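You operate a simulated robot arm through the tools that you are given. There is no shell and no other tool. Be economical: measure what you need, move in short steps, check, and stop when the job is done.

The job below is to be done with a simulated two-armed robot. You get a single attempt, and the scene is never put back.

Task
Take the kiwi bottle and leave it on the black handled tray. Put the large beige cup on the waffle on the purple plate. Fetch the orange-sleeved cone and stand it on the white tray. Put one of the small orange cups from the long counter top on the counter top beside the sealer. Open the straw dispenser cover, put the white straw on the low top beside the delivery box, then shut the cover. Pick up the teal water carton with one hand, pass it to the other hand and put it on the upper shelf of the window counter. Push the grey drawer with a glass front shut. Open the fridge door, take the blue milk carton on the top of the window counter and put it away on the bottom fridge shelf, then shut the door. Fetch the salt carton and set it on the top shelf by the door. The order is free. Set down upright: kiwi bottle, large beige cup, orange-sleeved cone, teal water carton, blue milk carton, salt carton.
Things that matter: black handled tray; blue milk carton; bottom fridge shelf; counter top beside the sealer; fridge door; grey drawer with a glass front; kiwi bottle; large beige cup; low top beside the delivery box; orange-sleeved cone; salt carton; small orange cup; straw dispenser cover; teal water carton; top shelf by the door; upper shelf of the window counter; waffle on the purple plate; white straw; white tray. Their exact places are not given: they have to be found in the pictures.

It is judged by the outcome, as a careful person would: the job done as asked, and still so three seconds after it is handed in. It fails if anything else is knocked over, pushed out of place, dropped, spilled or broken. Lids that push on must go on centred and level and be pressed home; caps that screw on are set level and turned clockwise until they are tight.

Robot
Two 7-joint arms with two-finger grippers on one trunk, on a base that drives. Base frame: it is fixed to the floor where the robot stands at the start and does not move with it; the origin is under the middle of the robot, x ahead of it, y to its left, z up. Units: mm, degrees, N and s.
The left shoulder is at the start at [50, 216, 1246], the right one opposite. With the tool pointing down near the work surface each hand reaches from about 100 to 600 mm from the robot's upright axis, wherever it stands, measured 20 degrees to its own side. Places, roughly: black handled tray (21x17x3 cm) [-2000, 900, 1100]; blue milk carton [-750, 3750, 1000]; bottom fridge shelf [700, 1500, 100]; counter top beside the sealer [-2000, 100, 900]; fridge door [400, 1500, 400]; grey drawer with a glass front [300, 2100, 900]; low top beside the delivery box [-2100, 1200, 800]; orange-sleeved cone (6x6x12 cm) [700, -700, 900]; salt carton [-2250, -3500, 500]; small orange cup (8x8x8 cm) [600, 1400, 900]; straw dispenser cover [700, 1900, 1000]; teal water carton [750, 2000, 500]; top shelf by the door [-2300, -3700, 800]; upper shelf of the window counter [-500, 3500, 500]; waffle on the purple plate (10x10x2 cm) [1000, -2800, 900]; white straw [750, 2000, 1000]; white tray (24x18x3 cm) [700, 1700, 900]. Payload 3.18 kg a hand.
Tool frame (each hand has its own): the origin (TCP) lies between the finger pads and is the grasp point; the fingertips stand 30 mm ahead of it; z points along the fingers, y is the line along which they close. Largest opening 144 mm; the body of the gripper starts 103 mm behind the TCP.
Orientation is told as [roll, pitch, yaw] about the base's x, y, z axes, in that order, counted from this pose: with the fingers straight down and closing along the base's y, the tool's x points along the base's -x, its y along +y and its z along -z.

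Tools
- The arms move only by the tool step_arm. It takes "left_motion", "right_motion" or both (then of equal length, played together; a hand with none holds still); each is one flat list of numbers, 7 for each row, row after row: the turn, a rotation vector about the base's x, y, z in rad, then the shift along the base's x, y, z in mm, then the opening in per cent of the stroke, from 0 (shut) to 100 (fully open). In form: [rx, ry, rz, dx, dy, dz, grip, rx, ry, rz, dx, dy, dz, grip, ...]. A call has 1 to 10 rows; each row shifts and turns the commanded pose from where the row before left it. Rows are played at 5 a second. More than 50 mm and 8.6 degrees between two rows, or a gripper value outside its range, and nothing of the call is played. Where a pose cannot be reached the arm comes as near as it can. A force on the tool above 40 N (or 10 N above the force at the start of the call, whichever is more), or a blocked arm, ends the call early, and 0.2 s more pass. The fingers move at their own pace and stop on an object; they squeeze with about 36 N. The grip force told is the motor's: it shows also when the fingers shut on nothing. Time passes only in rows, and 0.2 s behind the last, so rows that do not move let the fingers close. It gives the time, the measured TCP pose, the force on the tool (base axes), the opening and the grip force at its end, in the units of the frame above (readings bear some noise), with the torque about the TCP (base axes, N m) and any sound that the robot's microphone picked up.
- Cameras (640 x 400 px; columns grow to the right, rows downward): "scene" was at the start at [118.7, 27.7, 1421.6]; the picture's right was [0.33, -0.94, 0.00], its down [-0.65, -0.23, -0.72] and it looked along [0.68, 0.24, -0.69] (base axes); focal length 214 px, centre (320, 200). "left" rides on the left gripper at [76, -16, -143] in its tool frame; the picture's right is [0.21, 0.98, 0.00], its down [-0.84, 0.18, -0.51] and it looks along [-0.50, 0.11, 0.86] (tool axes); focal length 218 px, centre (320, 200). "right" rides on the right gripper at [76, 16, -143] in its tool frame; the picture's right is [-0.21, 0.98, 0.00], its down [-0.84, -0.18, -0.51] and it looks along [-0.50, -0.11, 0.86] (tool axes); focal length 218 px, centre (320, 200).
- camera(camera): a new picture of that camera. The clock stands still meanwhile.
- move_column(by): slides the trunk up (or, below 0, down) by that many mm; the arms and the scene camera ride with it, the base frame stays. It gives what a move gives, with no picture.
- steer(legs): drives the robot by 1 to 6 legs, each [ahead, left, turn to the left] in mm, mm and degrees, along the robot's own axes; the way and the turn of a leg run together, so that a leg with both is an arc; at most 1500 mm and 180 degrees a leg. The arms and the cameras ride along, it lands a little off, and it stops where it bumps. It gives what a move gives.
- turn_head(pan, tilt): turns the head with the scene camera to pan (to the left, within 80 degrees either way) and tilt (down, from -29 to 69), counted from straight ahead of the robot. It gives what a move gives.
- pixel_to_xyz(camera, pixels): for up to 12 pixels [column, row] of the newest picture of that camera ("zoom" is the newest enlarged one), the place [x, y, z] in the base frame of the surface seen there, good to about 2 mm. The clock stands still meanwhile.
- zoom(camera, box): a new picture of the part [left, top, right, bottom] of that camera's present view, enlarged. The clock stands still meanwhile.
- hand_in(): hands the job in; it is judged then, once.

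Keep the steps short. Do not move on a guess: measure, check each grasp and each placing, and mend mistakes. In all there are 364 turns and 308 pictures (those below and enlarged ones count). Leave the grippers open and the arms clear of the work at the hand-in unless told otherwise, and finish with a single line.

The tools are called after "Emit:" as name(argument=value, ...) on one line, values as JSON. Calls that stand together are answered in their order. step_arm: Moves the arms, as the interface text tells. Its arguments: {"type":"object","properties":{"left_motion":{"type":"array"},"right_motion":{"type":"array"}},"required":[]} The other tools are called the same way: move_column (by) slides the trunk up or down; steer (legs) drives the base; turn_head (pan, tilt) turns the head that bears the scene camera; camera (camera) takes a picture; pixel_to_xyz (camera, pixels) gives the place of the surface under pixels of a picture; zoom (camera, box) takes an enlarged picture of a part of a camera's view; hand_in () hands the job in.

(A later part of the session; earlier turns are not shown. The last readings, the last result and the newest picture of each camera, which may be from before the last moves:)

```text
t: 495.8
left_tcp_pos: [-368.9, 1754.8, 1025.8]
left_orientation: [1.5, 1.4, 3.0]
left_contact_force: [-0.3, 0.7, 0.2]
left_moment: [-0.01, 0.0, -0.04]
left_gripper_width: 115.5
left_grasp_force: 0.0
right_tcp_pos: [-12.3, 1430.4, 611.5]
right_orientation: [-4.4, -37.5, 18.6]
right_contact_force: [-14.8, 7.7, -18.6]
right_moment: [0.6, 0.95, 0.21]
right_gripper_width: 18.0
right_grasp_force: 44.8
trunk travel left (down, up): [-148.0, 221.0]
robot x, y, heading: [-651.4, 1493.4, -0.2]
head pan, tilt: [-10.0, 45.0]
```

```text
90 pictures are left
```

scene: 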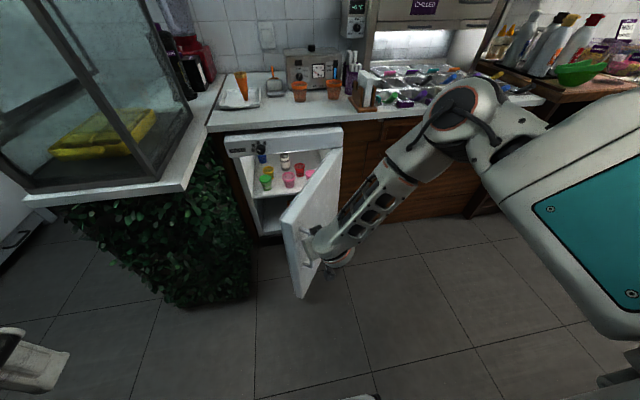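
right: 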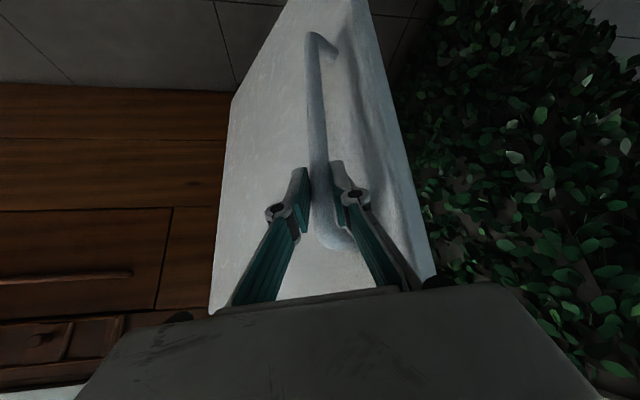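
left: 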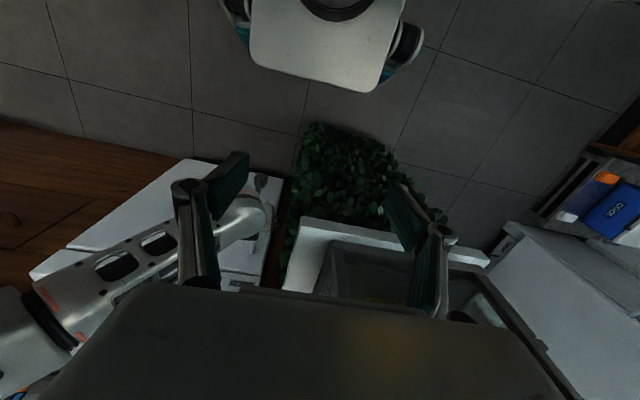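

About 60° open. I'll continue to about 85°.

Emit:
steer(legs=[[-34, -108, 0], [-6, -90, 0]])

Emit:
camera(camera="right")

Emit:
camera(camera="scene")

```text
t: 498.4
left_tcp_pos: [-411.3, 1558.6, 1026.0]
left_orientation: [1.4, 1.4, 3.1]
left_contact_force: [-0.1, 0.0, 0.0]
left_moment: [-0.01, 0.01, -0.01]
left_gripper_width: 115.1
left_grasp_force: 0.1
right_tcp_pos: [-54.0, 1233.0, 611.0]
right_orientation: [-4.4, -37.5, 18.8]
right_contact_force: [-23.7, -1.7, -2.9]
right_moment: [0.84, 0.68, 0.05]
right_gripper_width: 18.3
right_grasp_force: 45.4
trunk travel left (down, up): [-148.0, 221.0]
robot x, y, heading: [-695.1, 1291.9, -0.1]
head pan, tilt: [-10.0, 45.0]
```

```text
89 pictures are left
```

right: 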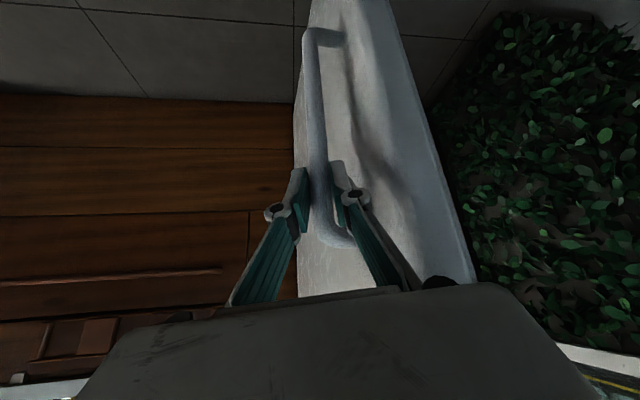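

```text
88 pictures are left
```

scene: 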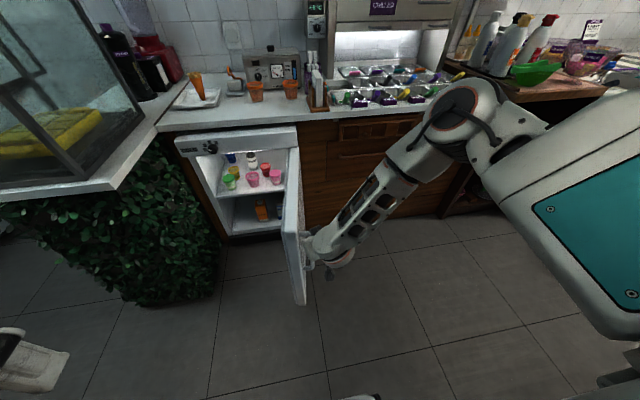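

The door is about 90° open. I'll look inside and measure the bottom shelf.

Emit:
zoom(camera="scene", box=[160, 110, 340, 310])

Emit:
pixel_to_xyz(camera="scene", pixels=[[245, 215], [240, 228], [265, 225], [262, 210], [255, 190], [230, 200], [280, 205], [215, 190], [290, 190], [235, 240], [262, 218], [275, 218]])

```text
2.00 times, centred on (250, 210) of scene
```

zoom: 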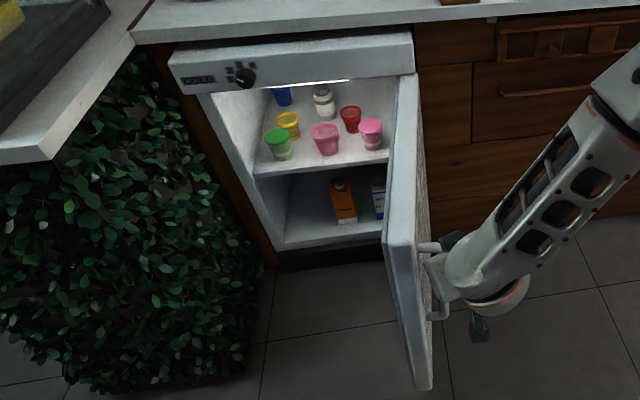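

```text
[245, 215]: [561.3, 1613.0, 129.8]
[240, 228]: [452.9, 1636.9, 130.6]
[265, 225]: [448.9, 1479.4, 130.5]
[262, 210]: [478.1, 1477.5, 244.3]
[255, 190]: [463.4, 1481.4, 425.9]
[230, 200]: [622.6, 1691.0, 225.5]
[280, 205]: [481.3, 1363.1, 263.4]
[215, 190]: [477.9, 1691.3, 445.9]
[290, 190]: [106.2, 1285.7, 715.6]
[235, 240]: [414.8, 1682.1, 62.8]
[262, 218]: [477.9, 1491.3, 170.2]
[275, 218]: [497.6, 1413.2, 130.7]
```

The bottom shelf is z=130 with free space at y 1530–1680; an orange carton is at y≈1480. I need the door wider open. I'll release the handle, back off, raise the hand, come round to the door's inner side and push it further.

Emit:
step_arm(right_motion=[0, 0, 0, 0, 0, 0, 30, 0, 0, 0, 0, 0, 0, 45, 0, 0, 0, 0, 0, 0, 45])

Emit:
steer(legs=[[-150, 0, 0]])

Emit:
move_column(by=75)

Emit:
steer(legs=[[0, 160, 0], [200, 0, 0]])

Emit:
camera(camera="scene")

Emit:
camera(camera="right")

```text
t: 499.2
left_tcp_pos: [-410.8, 1556.5, 1027.5]
left_orientation: [1.4, 1.3, 3.2]
left_contact_force: [0.2, 0.0, -0.5]
left_moment: [-0.01, 0.02, 0.0]
left_gripper_width: 114.9
left_grasp_force: 0.1
right_tcp_pos: [-53.3, 1231.9, 610.8]
right_orientation: [-4.4, -37.4, 18.8]
right_contact_force: [0.4, -1.2, 1.6]
right_moment: [0.03, 0.02, -0.03]
right_gripper_width: 63.9
right_grasp_force: 0.0
trunk travel left (down, up): [-148.0, 221.0]
robot x, y, heading: [-694.4, 1292.9, 0.2]
head pan, tilt: [-10.0, 45.0]
```

```text
t: 500.6
left_tcp_pos: [-559.3, 1557.6, 1026.5]
left_orientation: [1.4, 1.2, 3.0]
left_contact_force: [-0.4, 0.5, -0.6]
left_moment: [0.01, -0.04, 0.0]
left_gripper_width: 114.8
left_grasp_force: 0.0
right_tcp_pos: [-202.1, 1232.6, 610.3]
right_orientation: [-4.4, -37.5, 18.9]
right_contact_force: [0.4, 0.8, -0.3]
right_moment: [0.02, 0.01, 0.0]
right_gripper_width: 64.8
right_grasp_force: 0.1
trunk travel left (down, up): [-148.0, 221.0]
robot x, y, heading: [-846.3, 1294.2, 0.1]
head pan, tilt: [-10.0, 45.0]
```

```text
t: 501.7
left_tcp_pos: [-557.1, 1558.2, 1100.1]
left_orientation: [1.4, 1.4, 3.2]
left_contact_force: [-0.3, 0.6, -0.7]
left_moment: [0.02, 0.03, -0.02]
left_gripper_width: 115.1
left_grasp_force: 0.0
right_tcp_pos: [-201.7, 1232.8, 684.2]
right_orientation: [-4.3, -37.2, 18.8]
right_contact_force: [1.0, 0.0, -0.1]
right_moment: [-0.02, 0.0, -0.04]
right_gripper_width: 64.6
right_grasp_force: 0.0
trunk travel left (down, up): [-223.0, 146.0]
robot x, y, heading: [-843.4, 1295.9, -0.0]
head pan, tilt: [-10.0, 45.0]
```

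```text
t: 505.0
left_tcp_pos: [-359.1, 1718.4, 1100.8]
left_orientation: [1.5, 1.4, 3.3]
left_contact_force: [0.7, 0.2, -0.9]
left_moment: [-0.02, 0.03, 0.0]
left_gripper_width: 115.2
left_grasp_force: 0.1
right_tcp_pos: [-2.0, 1394.5, 686.2]
right_orientation: [-4.3, -37.4, 18.9]
right_contact_force: [-0.2, 0.0, 0.3]
right_moment: [0.01, 0.0, -0.01]
right_gripper_width: 64.6
right_grasp_force: 0.1
trunk travel left (down, up): [-223.0, 146.0]
robot x, y, heading: [-643.2, 1457.0, 0.0]
head pan, tilt: [-10.0, 45.0]
```

```text
86 pictures are left
```

scene: 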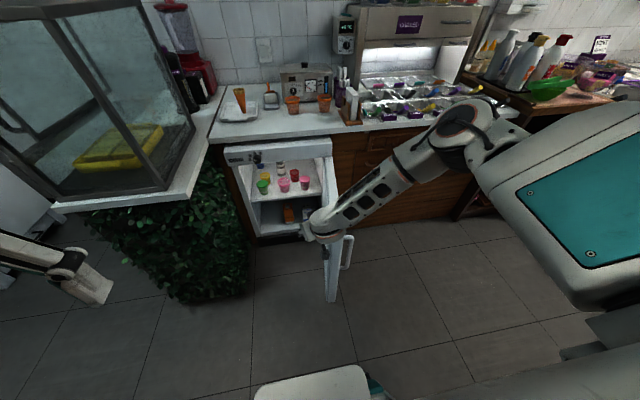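

```text
85 pictures are left
```

right: 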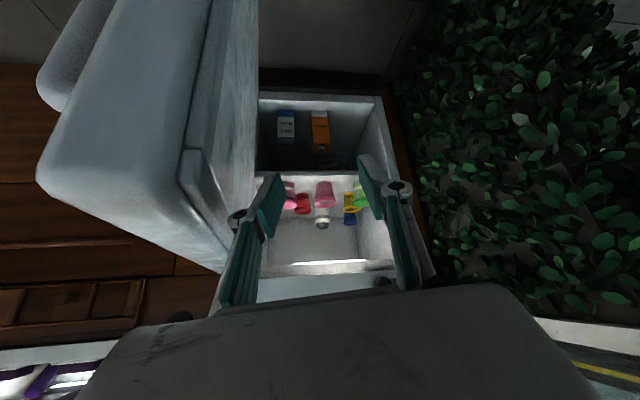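

The hand is on the inner side of the door. I'll drive right to push it further open.

Emit:
steer(legs=[[0, -300, 0]])

Emit:
camera(camera="scene")

```text
t: 507.5
left_tcp_pos: [-361.6, 1489.8, 1100.4]
left_orientation: [1.4, 1.4, 3.6]
left_contact_force: [0.1, 0.3, 0.0]
left_moment: [-0.01, 0.02, -0.01]
left_gripper_width: 115.4
left_grasp_force: 0.2
right_tcp_pos: [-6.5, 1184.3, 688.2]
right_orientation: [-3.3, -37.8, 20.6]
right_contact_force: [-1.9, 10.8, -2.7]
right_moment: [-0.11, -0.03, -0.09]
right_gripper_width: 57.2
right_grasp_force: 0.1
trunk travel left (down, up): [-223.0, 146.0]
robot x, y, heading: [-641.8, 1223.8, 0.4]
head pan, tilt: [-10.0, 45.0]
stopped in leg 1: the force on the tool passed its limit at 48 N (the readings are from after the stop); the commanded pose is now the measured one
```

```text
84 pictures are left
```

scene: 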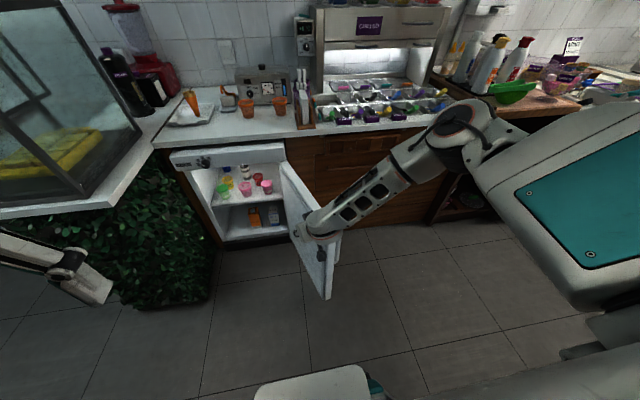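

The door is at its stop (about 105°). Now for the milk: back off, turn to the window counter and look.

Emit:
steer(legs=[[0, 60, 0], [-270, 0, 0], [0, 0, 90], [1430, 0, 0]])

Emit:
move_column(by=140)

Emit:
camera(camera="scene")

```text
t: 519.9
left_tcp_pos: [-1210.3, 2918.0, 1101.2]
left_orientation: [1.5, 1.3, 95.0]
left_contact_force: [-1.0, 0.5, -0.4]
left_moment: [0.0, 0.03, -0.02]
left_gripper_width: 115.4
left_grasp_force: 0.1
right_tcp_pos: [-915.7, 3271.9, 685.1]
right_orientation: [-2.8, -37.0, 111.6]
right_contact_force: [-2.0, -1.8, -1.0]
right_moment: [0.0, 0.03, -0.05]
right_gripper_width: 66.8
right_grasp_force: 0.1
trunk travel left (down, up): [-223.0, 146.0]
robot x, y, heading: [-941.8, 2639.7, 91.7]
head pan, tilt: [-10.0, 45.0]
stopped in leg 4: the force on the tool passed its limit at 44 N (the readings are from after the stop); the commanded pose is now the measured one
```

```text
t: 521.1
left_tcp_pos: [-1210.8, 2918.5, 1209.5]
left_orientation: [1.5, 1.2, 95.0]
left_contact_force: [-0.6, 0.1, -0.3]
left_moment: [0.01, -0.02, 0.0]
left_gripper_width: 114.9
left_grasp_force: 0.0
right_tcp_pos: [-914.5, 3269.5, 787.6]
right_orientation: [-3.0, -36.4, 111.7]
right_contact_force: [-3.9, -3.4, -5.9]
right_moment: [0.07, 0.07, -0.22]
right_gripper_width: 62.7
right_grasp_force: 0.1
trunk travel left (down, up): [-331.0, 39.0]
robot x, y, heading: [-936.5, 2637.8, 91.8]
head pan, tilt: [-10.0, 45.0]
stopped: the force on the tool passed its limit at 57 N (the readings are from after the stop); the commanded pose is now the measured one
```

```text
83 pictures are left
```

scene: 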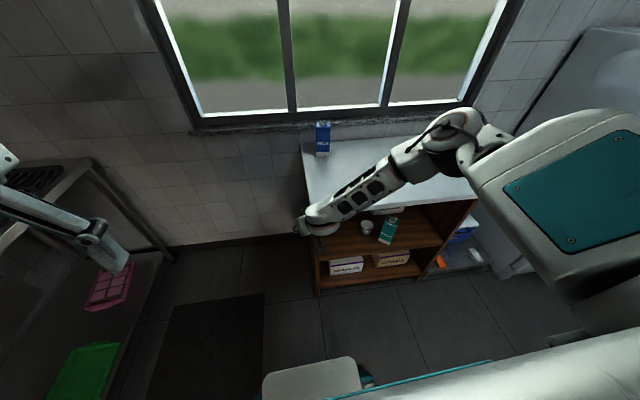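

The right hand bumped the counter's left edge. I'll back off at once and check that nothing moved.

Emit:
steer(legs=[[-180, 0, -1.8]])

Emit:
move_column(by=39)

Emit:
step_arm(right_motion=[0, 0, 0, 0, -20, 40, 62, 0, 0, 0, 0, -20, 40, 62, 0, 0, 0, 0, -20, 40, 62, 0, 0, 0, 0, -20, 40, 62, 0, 0, 0, 0, 0, 45, 62, 0, 0, 0, 0, 0, 45, 62])

Emit:
camera(camera="scene")

Emit:
pixel_to_xyz(camera="scene", pixels=[[320, 130], [320, 140], [320, 155], [316, 145], [327, 145], [322, 165], [310, 205], [420, 170]])

Emit:
zoom(camera="scene", box=[280, 90, 440, 270])

```text
t: 522.6
left_tcp_pos: [-1199.9, 2745.4, 1209.8]
left_orientation: [1.5, 1.2, 93.2]
left_contact_force: [0.5, -0.8, -0.1]
left_moment: [0.03, -0.01, 0.03]
left_gripper_width: 115.3
left_grasp_force: 0.1
right_tcp_pos: [-889.3, 3090.6, 788.4]
right_orientation: [-3.0, -36.7, 109.8]
right_contact_force: [-0.7, 0.5, -0.5]
right_moment: [0.02, 0.02, 0.04]
right_gripper_width: 64.7
right_grasp_force: 0.1
trunk travel left (down, up): [-331.0, 39.0]
robot x, y, heading: [-936.3, 2456.2, 89.9]
head pan, tilt: [-10.0, 45.0]
```

```text
t: 523.5
left_tcp_pos: [-1198.5, 2745.5, 1247.5]
left_orientation: [1.5, 1.2, 93.3]
left_contact_force: [0.3, 0.0, -0.1]
left_moment: [-0.04, -0.01, -0.04]
left_gripper_width: 115.1
left_grasp_force: 0.1
right_tcp_pos: [-889.5, 3091.1, 825.8]
right_orientation: [-2.9, -36.6, 109.7]
right_contact_force: [-0.1, 0.1, -0.9]
right_moment: [0.01, -0.04, 0.0]
right_gripper_width: 64.7
right_grasp_force: 0.1
trunk travel left (down, up): [-369.0, 0.0]
robot x, y, heading: [-931.6, 2462.3, 89.9]
head pan, tilt: [-10.0, 45.0]
```

```text
t: 524.9
left_tcp_pos: [-1199.6, 2746.6, 1249.4]
left_orientation: [1.5, 1.1, 93.1]
left_contact_force: [-0.7, -0.8, -0.8]
left_moment: [0.03, 0.03, 0.0]
left_gripper_width: 115.0
left_grasp_force: 0.1
right_tcp_pos: [-888.5, 3006.8, 1079.7]
right_orientation: [-3.0, -36.6, 109.8]
right_contact_force: [0.1, -0.2, -0.3]
right_moment: [0.04, 0.0, -0.01]
right_gripper_width: 89.3
right_grasp_force: 0.0
trunk travel left (down, up): [-369.0, 0.0]
robot x, y, heading: [-942.5, 2463.5, 90.1]
head pan, tilt: [-10.0, 45.0]
```

```text
82 pictures are left
```

scene: 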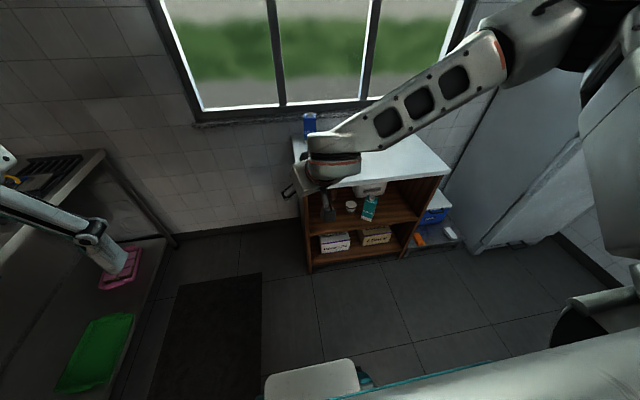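

```text
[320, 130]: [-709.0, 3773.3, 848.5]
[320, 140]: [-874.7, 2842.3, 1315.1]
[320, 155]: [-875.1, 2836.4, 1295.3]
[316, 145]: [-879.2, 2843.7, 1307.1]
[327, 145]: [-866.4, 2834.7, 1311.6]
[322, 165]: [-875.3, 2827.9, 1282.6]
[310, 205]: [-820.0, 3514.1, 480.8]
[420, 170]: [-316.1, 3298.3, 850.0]
```

```text
2.22 times, centred on (360, 180) of scene
```

zoom: 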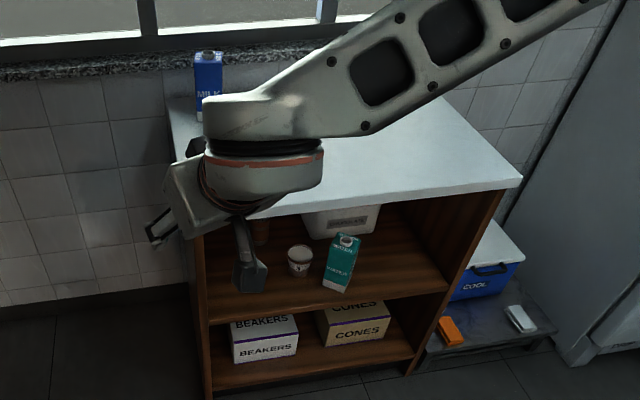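

The counter and its contents are undisturbed. I'll look at the milk with the right-hand camera.

Emit:
steer(legs=[[250, -80, 0]])

Emit:
camera(camera="right")

```text
t: 526.7
left_tcp_pos: [-1120.7, 2997.0, 1248.2]
left_orientation: [1.4, 1.2, 93.3]
left_contact_force: [0.3, 0.7, 0.0]
left_moment: [-0.02, 0.0, -0.02]
left_gripper_width: 114.9
left_grasp_force: 0.1
right_tcp_pos: [-810.2, 3260.0, 1076.1]
right_orientation: [-2.9, -36.5, 109.8]
right_contact_force: [-0.1, -0.1, 0.1]
right_moment: [-0.04, 0.0, 0.01]
right_gripper_width: 89.4
right_grasp_force: 0.0
trunk travel left (down, up): [-369.0, 0.0]
robot x, y, heading: [-852.8, 2713.4, 90.0]
head pan, tilt: [-10.0, 45.0]
```

```text
80 pictures are left
```

right: 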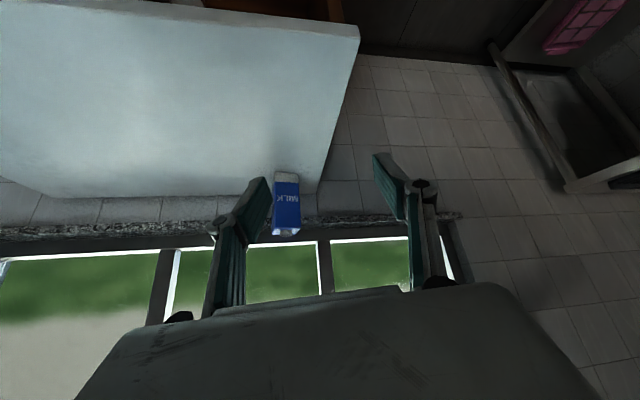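

Emit:
pixel_to_xyz(camera="right", pixels=[[286, 180], [286, 205], [286, 220], [275, 200], [299, 200], [284, 232], [299, 225], [275, 178], [297, 178], [310, 190]])

```text
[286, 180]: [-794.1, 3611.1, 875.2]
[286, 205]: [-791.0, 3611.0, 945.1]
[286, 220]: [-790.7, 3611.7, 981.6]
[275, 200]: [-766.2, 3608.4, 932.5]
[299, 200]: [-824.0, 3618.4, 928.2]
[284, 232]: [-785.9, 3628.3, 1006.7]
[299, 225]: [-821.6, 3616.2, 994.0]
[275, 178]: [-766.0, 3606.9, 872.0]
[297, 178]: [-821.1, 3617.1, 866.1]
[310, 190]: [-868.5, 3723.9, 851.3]
```

The milk spans x -824…-766, front y≈3612, z 850–1000, turned about 10°. I'll stand at a slant (heading 65°) so the right hand points straight at its face, stopping 80 mm short.

Emit:
steer(legs=[[200, 302, 0], [103, 0, 0], [0, 0, -25]])

Emit:
camera(camera="right")

```text
t: 532.0
left_tcp_pos: [-1281.5, 3380.9, 1247.6]
left_orientation: [1.4, 1.2, 68.8]
left_contact_force: [0.6, 0.2, -0.4]
left_moment: [-0.01, -0.01, 0.01]
left_gripper_width: 115.2
left_grasp_force: 0.0
right_tcp_pos: [-891.1, 3490.2, 1077.1]
right_orientation: [-2.9, -36.7, 85.4]
right_contact_force: [-0.1, -1.1, -1.1]
right_moment: [-0.03, 0.0, 0.02]
right_gripper_width: 89.2
right_grasp_force: 0.1
trunk travel left (down, up): [-369.0, 0.0]
robot x, y, heading: [-1161.9, 3010.4, 65.3]
head pan, tilt: [-10.0, 45.0]
```

```text
79 pictures are left
```

right: 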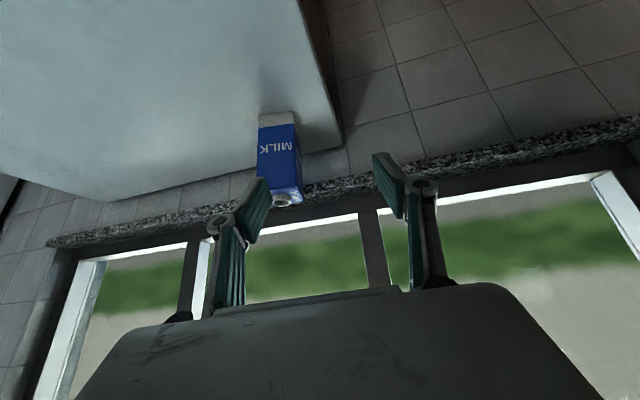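

I'll align to a pre-grasp 120 mm back along the approach line.

Emit:
step_arm(right_motion=[0.031, 0.008, -0.021, 29, 24, -2, 62, 0.031, 0.008, -0.021, 29, 24, -3, 62, 0.031, 0.008, -0.021, 29, 24, -3, 62])

Emit:
camera(camera="right")

Emit:
pixel_to_xyz(camera="right", pixels=[[300, 140], [340, 140], [320, 120], [320, 160], [300, 175], [340, 175], [320, 190]])

```text
t: 532.8
left_tcp_pos: [-1278.7, 3380.7, 1249.1]
left_orientation: [1.5, 1.2, 68.8]
left_contact_force: [0.5, -0.5, 0.4]
left_moment: [-0.04, 0.02, 0.0]
left_gripper_width: 115.4
left_grasp_force: 0.1
right_tcp_pos: [-804.0, 3561.3, 1069.6]
right_orientation: [-0.3, -41.7, 80.1]
right_contact_force: [0.0, 0.8, -1.2]
right_moment: [-0.04, 0.03, -0.01]
right_gripper_width: 89.4
right_grasp_force: 0.0
trunk travel left (down, up): [-369.0, 0.0]
robot x, y, heading: [-1161.7, 3009.7, 65.7]
head pan, tilt: [-10.0, 45.0]
```

```text
78 pictures are left
```

right: 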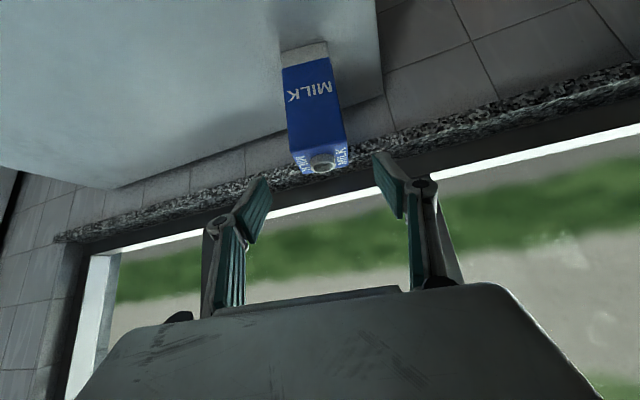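

```text
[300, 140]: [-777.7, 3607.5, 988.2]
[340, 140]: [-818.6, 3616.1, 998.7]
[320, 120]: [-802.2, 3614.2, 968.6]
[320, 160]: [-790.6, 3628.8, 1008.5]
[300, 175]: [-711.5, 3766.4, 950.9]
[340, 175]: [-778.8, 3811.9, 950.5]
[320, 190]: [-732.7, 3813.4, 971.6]
```

Aligned. I'll advance along the tool axis and close.

Emit:
step_arm(right_motion=[0, 0, 0, 5, 26, -30, 62, 0, 0, 0, 5, 26, -30, 62, 0, 0, 0, 4, 26, -29, 62, 0, 0, 0, 0, 0, 0, 20, 0, 0, 0, 0, 0, 0, 20, 0, 0, 0, 0, 0, 0, 20])

Emit:
camera(camera="right")

```text
t: 534.2
left_tcp_pos: [-1281.0, 3381.9, 1247.7]
left_orientation: [1.4, 1.2, 68.8]
left_contact_force: [0.4, -0.4, -0.2]
left_moment: [-0.02, 0.0, -0.02]
left_gripper_width: 115.3
left_grasp_force: 0.1
right_tcp_pos: [-789.7, 3638.6, 981.3]
right_orientation: [-0.2, -41.7, 80.0]
right_contact_force: [-0.2, 0.7, -0.9]
right_moment: [-0.01, 0.0, 0.01]
right_gripper_width: 63.4
right_grasp_force: 36.4
trunk travel left (down, up): [-369.0, 0.0]
robot x, y, heading: [-1163.4, 3013.2, 65.9]
head pan, tilt: [-10.0, 45.0]
```

```text
77 pictures are left
```

right: 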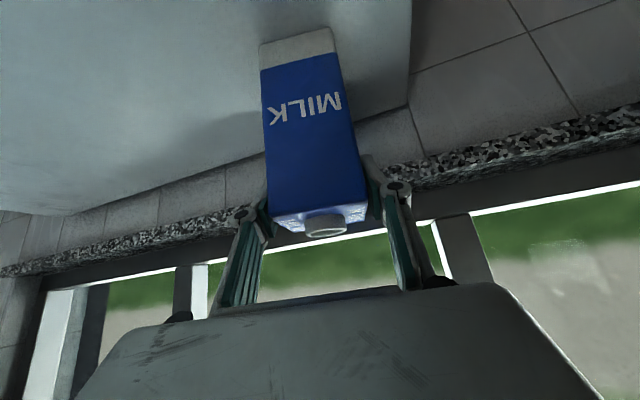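

Gripped (63 mm). I'll lift, back away, and drive around to approach the fridge at a slant (heading 25°).

Emit:
step_arm(right_motion=[0, 0, 0, 0, 0, 20, 20, 0, 0, 0, 0, -10, 40, 20, 0, 0, 0, -5, -20, 40, 20])

Emit:
steer(legs=[[-350, 0, 0], [0, 0, -41], [0, -1000, 0], [-24, -685, 0]])

Emit:
turn_head(pan=5, tilt=40)

Emit:
camera(camera="scene")

```text
t: 535.0
left_tcp_pos: [-1280.8, 3380.2, 1249.3]
left_orientation: [1.5, 1.1, 68.9]
left_contact_force: [-0.2, -0.4, 0.0]
left_moment: [0.04, -0.05, 0.0]
left_gripper_width: 115.1
left_grasp_force: 0.1
right_tcp_pos: [-797.2, 3607.3, 1081.2]
right_orientation: [-0.4, -41.8, 80.2]
right_contact_force: [0.4, -0.3, -2.9]
right_moment: [0.02, -0.03, -0.01]
right_gripper_width: 63.4
right_grasp_force: 35.5
trunk travel left (down, up): [-369.0, 0.0]
robot x, y, heading: [-1161.0, 3014.0, 65.7]
head pan, tilt: [-10.0, 45.0]
```

```text
t: 554.0
left_tcp_pos: [-442.7, 1516.4, 1248.6]
left_orientation: [1.5, 1.3, 29.7]
left_contact_force: [-0.4, 0.0, -0.3]
left_moment: [0.02, -0.03, 0.01]
left_gripper_width: 115.0
left_grasp_force: 0.0
right_tcp_pos: [77.4, 1388.4, 1080.3]
right_orientation: [-0.3, -41.8, 41.0]
right_contact_force: [0.0, -0.1, -3.4]
right_moment: [-0.05, -0.03, -0.03]
right_gripper_width: 63.3
right_grasp_force: 36.0
trunk travel left (down, up): [-369.0, 0.0]
robot x, y, heading: [-583.8, 1155.4, 26.4]
head pan, tilt: [-10.0, 45.0]
```

```text
t: 554.8
left_tcp_pos: [-443.4, 1517.1, 1248.7]
left_orientation: [1.4, 1.3, 29.7]
left_contact_force: [0.3, 0.3, -0.4]
left_moment: [-0.01, -0.01, 0.03]
left_gripper_width: 115.0
left_grasp_force: 0.1
right_tcp_pos: [77.1, 1388.6, 1080.7]
right_orientation: [-0.3, -41.8, 41.0]
right_contact_force: [0.0, -0.4, -3.1]
right_moment: [0.0, 0.05, -0.01]
right_gripper_width: 63.5
right_grasp_force: 35.7
trunk travel left (down, up): [-369.0, 0.0]
robot x, y, heading: [-580.8, 1155.4, 26.4]
head pan, tilt: [5.0, 40.0]
```

```text
76 pictures are left
```

scene: 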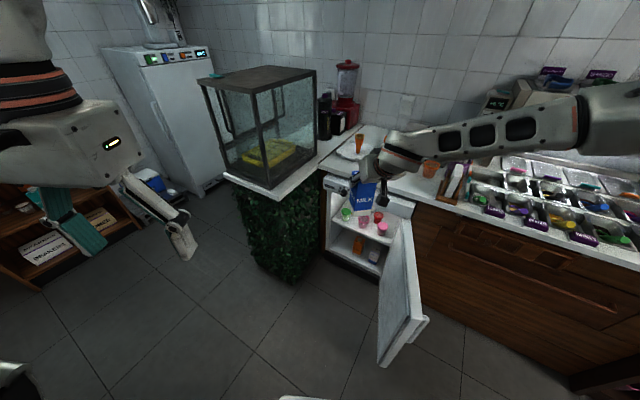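

The route worked and the carton is upright. I'll lower the trunk in stages here, in the open, and correct the hand as I go.

Emit:
move_column(by=-200)

Emit:
step_arm(right_motion=[0, 0, 0, -15, -8, -45, 20, 0, 0, 0, -15, -8, -45, 20, 0, 0, 0, -15, -8, -45, 20, 0, 0, 0, 0, 0, -45, 20, 0, 0, 0, 0, 0, -45, 20])

Emit:
move_column(by=-130)

```text
t: 557.0
left_tcp_pos: [-444.8, 1516.4, 1048.5]
left_orientation: [1.4, 1.1, 29.7]
left_contact_force: [0.0, 0.0, 0.0]
left_moment: [0.0, -0.04, 0.03]
left_gripper_width: 115.0
left_grasp_force: 0.0
right_tcp_pos: [76.7, 1387.6, 881.5]
right_orientation: [-0.2, -41.9, 41.0]
right_contact_force: [-0.1, 0.7, -3.2]
right_moment: [0.01, 0.01, -0.01]
right_gripper_width: 63.8
right_grasp_force: 36.1
trunk travel left (down, up): [-169.0, 200.0]
robot x, y, heading: [-577.4, 1152.1, 26.7]
head pan, tilt: [5.0, 40.0]
```

```text
t: 558.2
left_tcp_pos: [-444.1, 1520.5, 1046.1]
left_orientation: [1.3, 1.1, 29.7]
left_contact_force: [-0.1, 0.6, -0.2]
left_moment: [-0.09, -0.02, 0.0]
left_gripper_width: 115.0
left_grasp_force: 0.1
right_tcp_pos: [22.5, 1367.8, 714.1]
right_orientation: [-0.9, -40.6, 41.6]
right_contact_force: [-1.2, 1.2, -2.6]
right_moment: [-0.12, 0.0, -0.08]
right_gripper_width: 63.6
right_grasp_force: 35.8
right hand out of reach, approached as far as the arm can: row 4, 5
trunk travel left (down, up): [-169.0, 200.0]
robot x, y, heading: [-579.0, 1151.5, 26.7]
head pan, tilt: [5.0, 40.0]
```

```text
t: 559.7
left_tcp_pos: [-405.3, 1536.0, 843.3]
left_orientation: [2.9, 25.1, 30.0]
left_contact_force: [-0.9, -0.6, -0.5]
left_moment: [0.03, -0.04, 0.02]
left_gripper_width: 115.3
left_grasp_force: 0.2
right_tcp_pos: [-110.1, 1298.5, 370.5]
right_orientation: [6.3, -13.7, 37.9]
right_contact_force: [0.8, -1.1, -2.8]
right_moment: [0.02, -0.07, 0.0]
right_gripper_width: 63.3
right_grasp_force: 36.2
trunk travel left (down, up): [-39.0, 330.0]
robot x, y, heading: [-584.0, 1155.6, 26.8]
head pan, tilt: [5.0, 40.0]
```

The arms swung again at the low trunk position (z=370, tilt 14°). I'll extend forward and restore the 42° tilt in steps.

Emit:
step_arm(right_motion=[0.043, -0.09, -0.005, 18, 9, -5, 20, 0.043, -0.09, -0.005, 18, 9, -5, 20, 0.043, -0.09, -0.005, 18, 9, -5, 20, 0.043, -0.09, -0.005, 18, 9, -5, 20, 0.043, -0.09, -0.005, 18, 9, -5, 20])

Emit:
camera(camera="scene")

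```text
t: 560.9
left_tcp_pos: [-404.9, 1535.6, 843.1]
left_orientation: [2.9, 25.4, 30.1]
left_contact_force: [0.4, 0.5, 0.4]
left_moment: [0.01, 0.04, -0.01]
left_gripper_width: 115.5
left_grasp_force: 0.0
right_tcp_pos: [4.4, 1450.0, 383.8]
right_orientation: [-4.2, -36.0, 41.1]
right_contact_force: [-0.1, 0.4, -3.4]
right_moment: [0.05, 0.02, -0.01]
right_gripper_width: 63.5
right_grasp_force: 35.6
right hand out of reach, approached as far as the arm can: row 1, 2, 3, 4, 5
trunk travel left (down, up): [-39.0, 330.0]
robot x, y, heading: [-581.3, 1154.7, 26.5]
head pan, tilt: [5.0, 40.0]
```

```text
75 pictures are left
```

scene: 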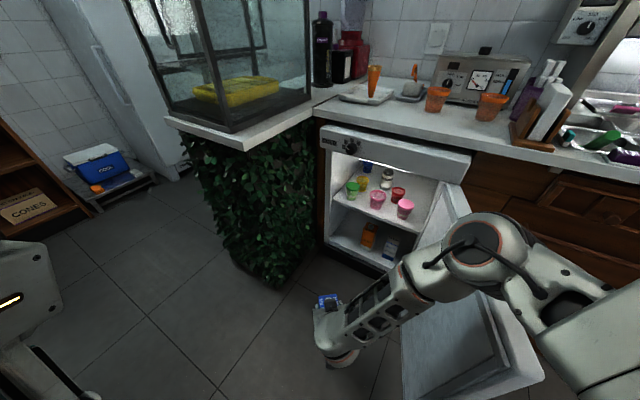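

Now at (4,1450,384), tilt 36°. I'll lower further and see how far it can go.

Emit:
step_arm(right_motion=[0.01, -0.015, 0, 0, 0, -25, 20, 0.01, -0.015, 0, 0, 0, -25, 20, 0.01, -0.015, 0, 0, 0, -25, 20, 0.01, -0.015, 0, 0, 0, -25, 20])

```text
t: 561.9
left_tcp_pos: [-404.7, 1536.4, 842.3]
left_orientation: [2.9, 25.3, 30.1]
left_contact_force: [0.2, 0.2, -0.5]
left_moment: [0.01, 0.02, 0.02]
left_gripper_width: 115.3
left_grasp_force: 0.0
right_tcp_pos: [23.1, 1516.1, 296.6]
right_orientation: [-4.5, -41.0, 41.8]
right_contact_force: [0.7, 0.3, -3.4]
right_moment: [-0.01, 0.09, -0.01]
right_gripper_width: 63.6
right_grasp_force: 35.6
right hand out of reach, approached as far as the arm can: row 1, 2, 3, 4
trunk travel left (down, up): [-39.0, 330.0]
robot x, y, heading: [-581.2, 1155.0, 26.2]
head pan, tilt: [5.0, 40.0]
```

It's at z=297 (carton bottom ≈166, above the fridge floor at 130), tilt 41°. I'll fix the small roll, raise and pull back the left hand, then turn to heading 10° and slide left before going in.

Emit:
step_arm(right_motion=[0.022, 0.02, 0.025, 0, 0, 0, 20, 0.022, 0.02, 0.025, 0, 0, 0, 20, 0, 0, 0, 0, 0, 0, 20, 0, 0, 0, 0, 0, 0, 20], left_motion=[0, 0, 0, -25, -10, 35, 80, 0, 0, 0, -25, -10, 35, 80, 0, 0, 0, -25, -10, 35, 80, 0, 0, 0, 0, 0, 35, 80])

Emit:
steer(legs=[[0, 0, -16], [0, 202, 0]])

Emit:
camera(camera="right")

Emit:
camera(camera="scene")

```text
t: 562.4
left_tcp_pos: [-423.9, 1523.8, 885.5]
left_orientation: [0.8, 23.8, 28.8]
left_contact_force: [2.4, -1.8, -2.2]
left_moment: [0.02, 0.14, -0.15]
left_gripper_width: 113.3
left_grasp_force: 0.0
left hand out of reach, approached as far as the arm can: row 1
right_tcp_pos: [26.0, 1528.7, 295.3]
right_orientation: [-1.8, -41.1, 41.6]
right_contact_force: [-0.2, 0.0, -3.8]
right_moment: [0.0, -0.04, 0.0]
right_gripper_width: 63.3
right_grasp_force: 36.0
right hand out of reach, approached as far as the arm can: row 1, 2
trunk travel left (down, up): [-39.0, 330.0]
robot x, y, heading: [-583.0, 1154.1, 26.6]
head pan, tilt: [5.0, 40.0]
stopped in row 2 (left hand): the force on the tool passed its limit at 138 N (the readings are from after the stop); the commanded pose is now the measured one
```

```text
t: 563.6
left_tcp_pos: [-361.5, 1491.0, 886.0]
left_orientation: [0.7, 23.5, 18.5]
left_contact_force: [0.8, -1.0, -0.7]
left_moment: [0.04, 0.08, -0.06]
left_gripper_width: 114.8
left_grasp_force: 0.0
right_tcp_pos: [77.8, 1436.8, 311.2]
right_orientation: [-0.9, -42.1, 32.2]
right_contact_force: [0.3, -1.0, -3.4]
right_moment: [-0.01, 0.04, 0.01]
right_gripper_width: 63.6
right_grasp_force: 36.0
trunk travel left (down, up): [-39.0, 330.0]
robot x, y, heading: [-581.3, 1153.7, 16.3]
head pan, tilt: [5.0, 40.0]
stopped in leg 1: the robot was blocked; the commanded pose is now the measured one
```

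```text
74 pictures are left
```

right: 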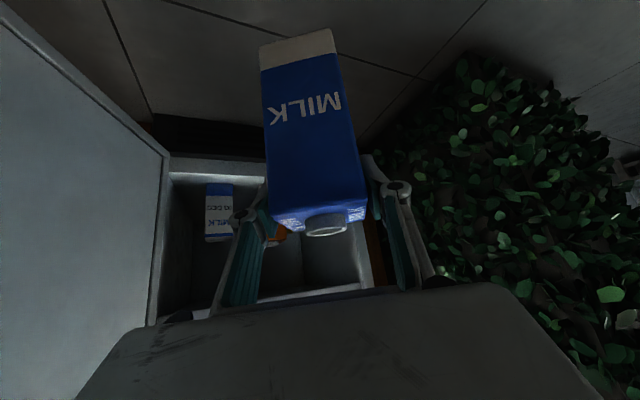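

```text
73 pictures are left
```

scene: 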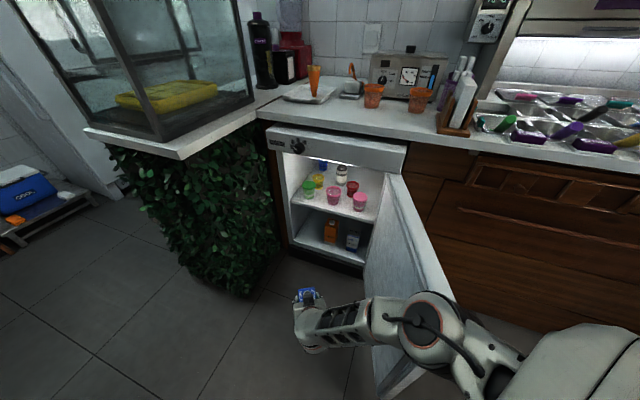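

The right elbow is against the open door's end. I'll slide left first, away from the door, then turn.

Emit:
steer(legs=[[0, 260, 0], [0, 0, -6]])

Emit:
camera(camera="scene")

```text
t: 567.0
left_tcp_pos: [-398.9, 1718.2, 886.0]
left_orientation: [0.7, 23.7, 12.6]
left_contact_force: [4.5, -0.1, -2.7]
left_moment: [-0.13, 0.24, -0.25]
left_gripper_width: 114.4
left_grasp_force: 0.1
right_tcp_pos: [29.4, 1617.9, 307.4]
right_orientation: [-0.7, -41.8, 26.2]
right_contact_force: [0.1, -1.1, -3.3]
right_moment: [-0.03, 0.05, 0.03]
right_gripper_width: 63.4
right_grasp_force: 35.7
trunk travel left (down, up): [-39.0, 330.0]
robot x, y, heading: [-653.9, 1408.5, 10.2]
head pan, tilt: [5.0, 40.0]
```

```text
72 pictures are left
```

scene: 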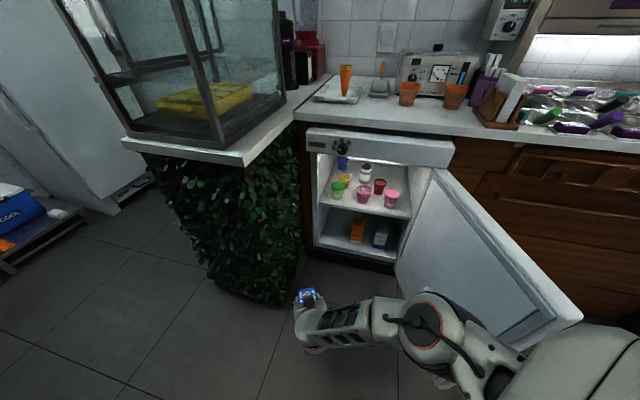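

Now clear of the door. I'll raise the left hand out of the way, square up to heading 0 and move left 90 mm so that going straight in puts the milk at y≈1586.

Emit:
step_arm(left_motion=[0, 0, 0, 10, 5, 25, 80, 0, 0, 0, 5, 5, 35, 80, 0, 0, 0, 0, 0, 40, 80, 0, 0, 0, 0, 0, 40, 80])

Emit:
steer(legs=[[0, 0, -10], [0, 80, 0]])

Emit:
camera(camera="right")

```text
t: 567.5
left_tcp_pos: [-383.7, 1720.1, 914.4]
left_orientation: [-0.3, 22.5, 12.1]
left_contact_force: [15.3, -12.1, -8.8]
left_moment: [-0.16, 0.48, -0.91]
left_gripper_width: 105.5
left_grasp_force: 0.1
right_tcp_pos: [29.0, 1616.4, 306.7]
right_orientation: [-0.7, -41.8, 26.1]
right_contact_force: [0.0, 0.4, -3.4]
right_moment: [0.0, 0.03, -0.01]
right_gripper_width: 63.5
right_grasp_force: 35.8
trunk travel left (down, up): [-39.0, 330.0]
robot x, y, heading: [-653.0, 1407.1, 10.0]
head pan, tilt: [5.0, 40.0]
stopped in row 2 (left hand): the force on the tool passed its limit at 53 N (the readings are from after the stop); the commanded pose is now the measured one
```

```text
t: 569.6
left_tcp_pos: [-335.2, 1749.3, 914.1]
left_orientation: [-0.2, 22.6, 2.1]
left_contact_force: [23.5, -11.7, -18.7]
left_moment: [-0.9, 1.01, -1.69]
left_gripper_width: 104.9
left_grasp_force: 0.1
right_tcp_pos: [53.9, 1575.8, 306.4]
right_orientation: [-0.7, -41.7, 16.1]
right_contact_force: [0.7, 0.4, -3.6]
right_moment: [-0.02, 0.05, 0.01]
right_gripper_width: 63.2
right_grasp_force: 35.9
trunk travel left (down, up): [-39.0, 330.0]
robot x, y, heading: [-654.2, 1493.7, 0.5]
head pan, tilt: [5.0, 40.0]
```

```text
71 pictures are left
```

right: 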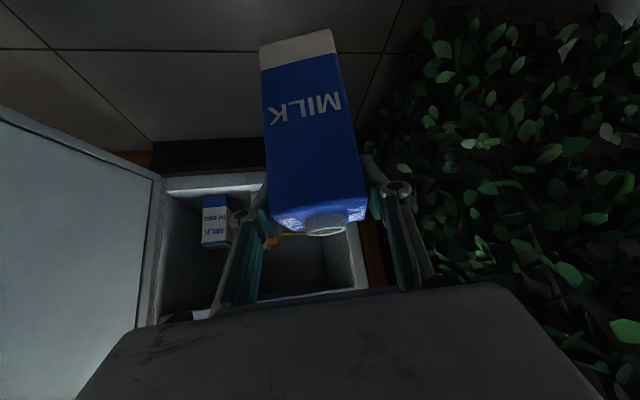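

The left gripper is pressing on the robot's own body, so I'll move it forward and inward a little to free it.

Emit:
step_arm(left_motion=[0, 0, 0, 25, 0, 0, 60, 0, 0, 0, 25, -10, 10, 40, 0, 0, 0, 25, -20, 15, 40, 0, 0, 0, 10, -20, 20, 40])

Emit:
steer(legs=[[260, 0, -0.5]])

Emit:
camera(camera="scene")

Emit:
camera(camera="right")

```text
t: 570.6
left_tcp_pos: [-249.7, 1698.9, 957.5]
left_orientation: [-0.1, 22.5, 2.1]
left_contact_force: [-0.5, 0.3, -0.2]
left_moment: [0.01, -0.01, 0.01]
left_gripper_width: 57.8
left_grasp_force: 0.1
right_tcp_pos: [53.8, 1574.0, 306.4]
right_orientation: [-0.7, -41.7, 16.1]
right_contact_force: [0.5, 0.0, -4.1]
right_moment: [0.01, 0.0, 0.0]
right_gripper_width: 63.3
right_grasp_force: 36.2
trunk travel left (down, up): [-39.0, 330.0]
robot x, y, heading: [-655.0, 1487.0, -0.0]
head pan, tilt: [5.0, 40.0]
```

```text
t: 572.4
left_tcp_pos: [-35.4, 1705.0, 959.4]
left_orientation: [1.0, 20.8, 1.0]
left_contact_force: [-0.2, -0.1, 0.0]
left_moment: [0.02, 0.02, 0.0]
left_gripper_width: 57.7
left_grasp_force: 0.2
right_tcp_pos: [285.9, 1581.0, 315.0]
right_orientation: [-0.8, -42.4, 16.7]
right_contact_force: [-0.6, 0.9, -3.1]
right_moment: [0.02, 0.0, -0.01]
right_gripper_width: 63.3
right_grasp_force: 36.2
trunk travel left (down, up): [-39.0, 330.0]
robot x, y, heading: [-421.7, 1483.4, 0.8]
head pan, tilt: [5.0, 40.0]
stopped in leg 1: the robot was blocked; the commanded pose is now the measured one
```

```text
70 pictures are left
```

scene: 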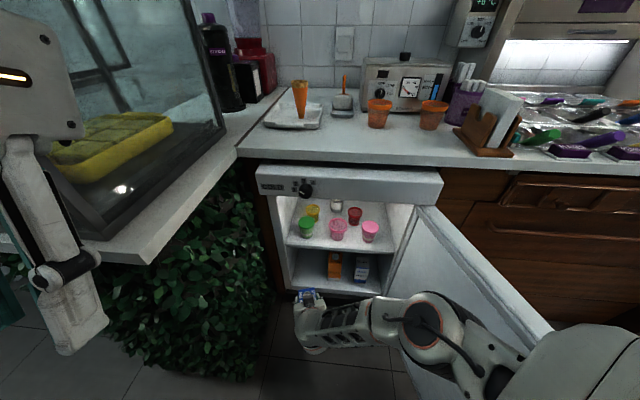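

```text
69 pictures are left
```

right: 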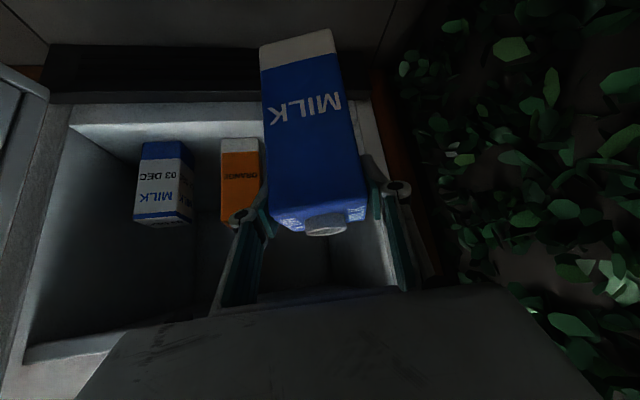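

It's blocked because the right elbow touches the door. With a straighter arm the elbow flares less, so I'll back off a bit, raise the trunk while lowering the hand, and draw the hand in.

Emit:
steer(legs=[[-60, 0, -0.8]])

Emit:
move_column(by=80)

Emit:
step_arm(right_motion=[0, 0, 0, -20, 0, -20, 20, 0, 0, 0, -20, 0, -20, 20, 0, 0, 0, -20, 0, -20, 20, 0, 0, 0, -20, 0, -20, 20])

Emit:
camera(camera="scene")

```text
t: 573.4
left_tcp_pos: [-80.5, 1698.5, 951.7]
left_orientation: [1.0, 21.9, 0.2]
left_contact_force: [-0.5, 0.4, -0.2]
left_moment: [0.0, -0.04, -0.06]
left_gripper_width: 57.5
left_grasp_force: 0.1
right_tcp_pos: [232.5, 1569.7, 307.7]
right_orientation: [-0.6, -41.8, 15.7]
right_contact_force: [0.2, 0.6, -3.5]
right_moment: [0.01, 0.05, -0.01]
right_gripper_width: 63.6
right_grasp_force: 36.5
trunk travel left (down, up): [-39.0, 330.0]
robot x, y, heading: [-475.3, 1487.4, -0.1]
head pan, tilt: [5.0, 40.0]
```

```text
t: 574.5
left_tcp_pos: [-77.6, 1698.9, 1030.4]
left_orientation: [0.9, 22.3, 0.2]
left_contact_force: [1.1, -0.4, 0.0]
left_moment: [-0.01, 0.07, 0.01]
left_gripper_width: 57.5
left_grasp_force: 0.0
right_tcp_pos: [264.9, 1515.9, 385.9]
right_orientation: [-2.1, -42.0, 12.6]
right_contact_force: [-0.4, 0.8, -3.7]
right_moment: [0.01, -0.01, 0.0]
right_gripper_width: 63.5
right_grasp_force: 35.5
trunk travel left (down, up): [-119.0, 250.0]
robot x, y, heading: [-471.2, 1490.6, -0.3]
head pan, tilt: [5.0, 40.0]
```

```text
t: 575.3
left_tcp_pos: [-79.0, 1698.4, 1032.1]
left_orientation: [1.0, 21.9, 0.2]
left_contact_force: [0.1, 0.4, -0.2]
left_moment: [0.01, 0.04, -0.02]
left_gripper_width: 57.5
left_grasp_force: 0.1
right_tcp_pos: [240.2, 1439.8, 328.0]
right_orientation: [-2.4, -41.3, 4.9]
right_contact_force: [-1.1, 0.0, -3.6]
right_moment: [0.01, 0.0, -0.01]
right_gripper_width: 63.0
right_grasp_force: 35.8
right hand out of reach, approached as far as the arm can: row 3, 4
trunk travel left (down, up): [-119.0, 250.0]
robot x, y, heading: [-473.9, 1488.7, 0.2]
head pan, tilt: [5.0, 40.0]
stopped in row 4 (right hand): the arm was blocked; the commanded pose is now the measured one
```

```text
68 pictures are left
```

scene: 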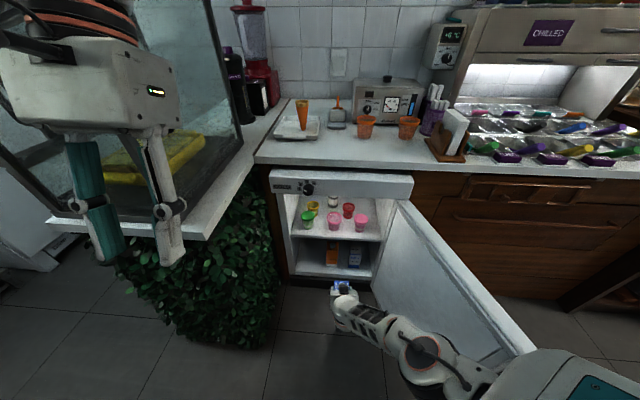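

With the arm like this (hand 714 mm ahead, 48 mm right), the robot front stays short of the stand if I simply shift left. I'll move left 150 mm and ahead 120 mm, then lower the trunk 50 mm just outside the fridge.

Emit:
steer(legs=[[0, 150, 0], [110, 0, 0]])

Emit:
move_column(by=-50)

Emit:
camera(camera="scene")

Emit:
camera(camera="right")

```text
t: 577.9
left_tcp_pos: [-50.3, 1855.9, 1032.6]
left_orientation: [1.6, 21.0, -1.1]
left_contact_force: [-0.8, -0.7, 0.4]
left_moment: [0.02, 0.05, 0.0]
left_gripper_width: 57.5
left_grasp_force: 0.1
right_tcp_pos: [284.5, 1589.2, 331.3]
right_orientation: [-2.8, -41.5, 5.4]
right_contact_force: [1.1, 0.9, -3.6]
right_moment: [0.02, 0.02, 0.01]
right_gripper_width: 63.4
right_grasp_force: 36.3
trunk travel left (down, up): [-119.0, 250.0]
robot x, y, heading: [-433.2, 1639.6, 0.1]
head pan, tilt: [5.0, 40.0]
stopped in leg 2: the robot was blocked; the commanded pose is now the measured one
```

```text
t: 578.8
left_tcp_pos: [-49.7, 1853.5, 982.5]
left_orientation: [1.7, 21.2, -1.0]
left_contact_force: [0.1, 0.4, 0.0]
left_moment: [0.0, -0.02, 0.01]
left_gripper_width: 57.6
left_grasp_force: 0.0
right_tcp_pos: [268.2, 1589.0, 263.1]
right_orientation: [-2.7, -39.5, 5.1]
right_contact_force: [0.4, -0.1, -3.2]
right_moment: [0.0, 0.06, 0.0]
right_gripper_width: 63.4
right_grasp_force: 36.7
trunk travel left (down, up): [-69.0, 300.0]
robot x, y, heading: [-429.7, 1640.5, -0.2]
head pan, tilt: [5.0, 40.0]
```

```text
67 pictures are left
```

scene: 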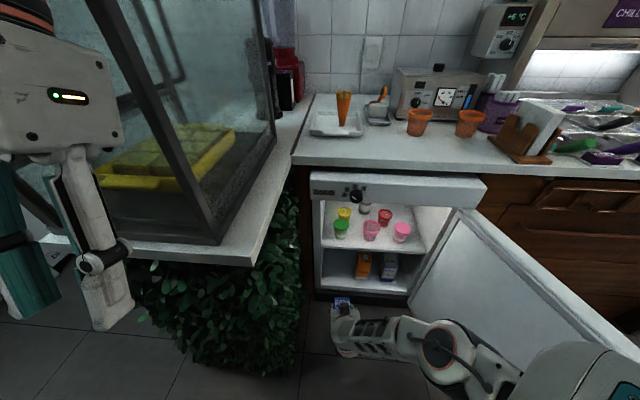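

```text
66 pictures are left
```

right: 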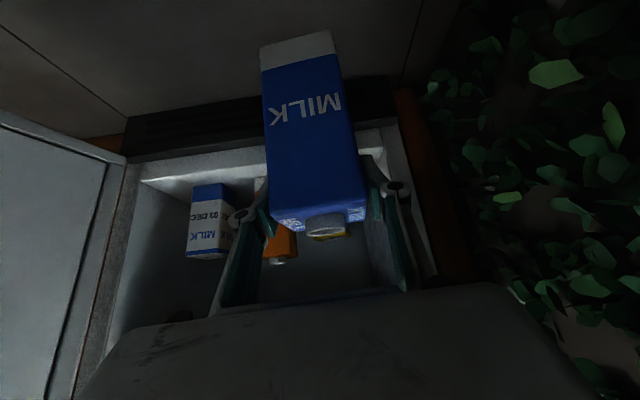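

The height is now right (z=263). The robot is blocked again, likely by the left arm at the cabinet. I'll look left.

Emit:
turn_head(pan=50, tilt=30)

Emit:
camera(camera="scene")

Emit:
pixel_to_xyz(camera="scene", pixels=[[250, 80], [320, 60], [400, 80], [200, 150], [300, 120], [380, 150], [420, 120], [350, 30]])

```text
t: 579.9
left_tcp_pos: [-49.4, 1853.4, 982.1]
left_orientation: [1.9, 21.1, -1.0]
left_contact_force: [-0.2, 0.1, -0.4]
left_moment: [-0.02, -0.01, -0.01]
left_gripper_width: 57.7
left_grasp_force: 0.0
right_tcp_pos: [268.8, 1590.4, 264.7]
right_orientation: [-2.7, -39.6, 5.1]
right_contact_force: [0.6, -1.0, -3.1]
right_moment: [0.05, 0.01, 0.0]
right_gripper_width: 63.3
right_grasp_force: 36.4
trunk travel left (down, up): [-69.0, 300.0]
robot x, y, heading: [-430.8, 1638.5, 0.1]
head pan, tilt: [50.0, 30.0]
```

```text
65 pictures are left
```

scene: 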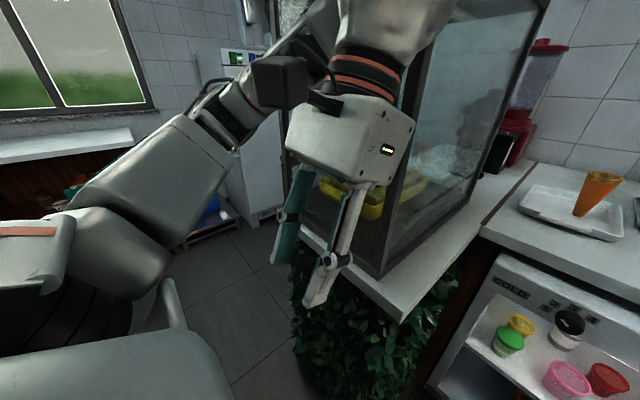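

```text
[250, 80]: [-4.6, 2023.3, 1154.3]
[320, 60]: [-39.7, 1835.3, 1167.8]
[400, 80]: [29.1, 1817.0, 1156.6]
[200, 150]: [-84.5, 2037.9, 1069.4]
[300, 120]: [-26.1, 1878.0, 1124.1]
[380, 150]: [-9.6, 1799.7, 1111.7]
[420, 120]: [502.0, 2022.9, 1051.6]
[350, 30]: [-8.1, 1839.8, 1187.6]
```

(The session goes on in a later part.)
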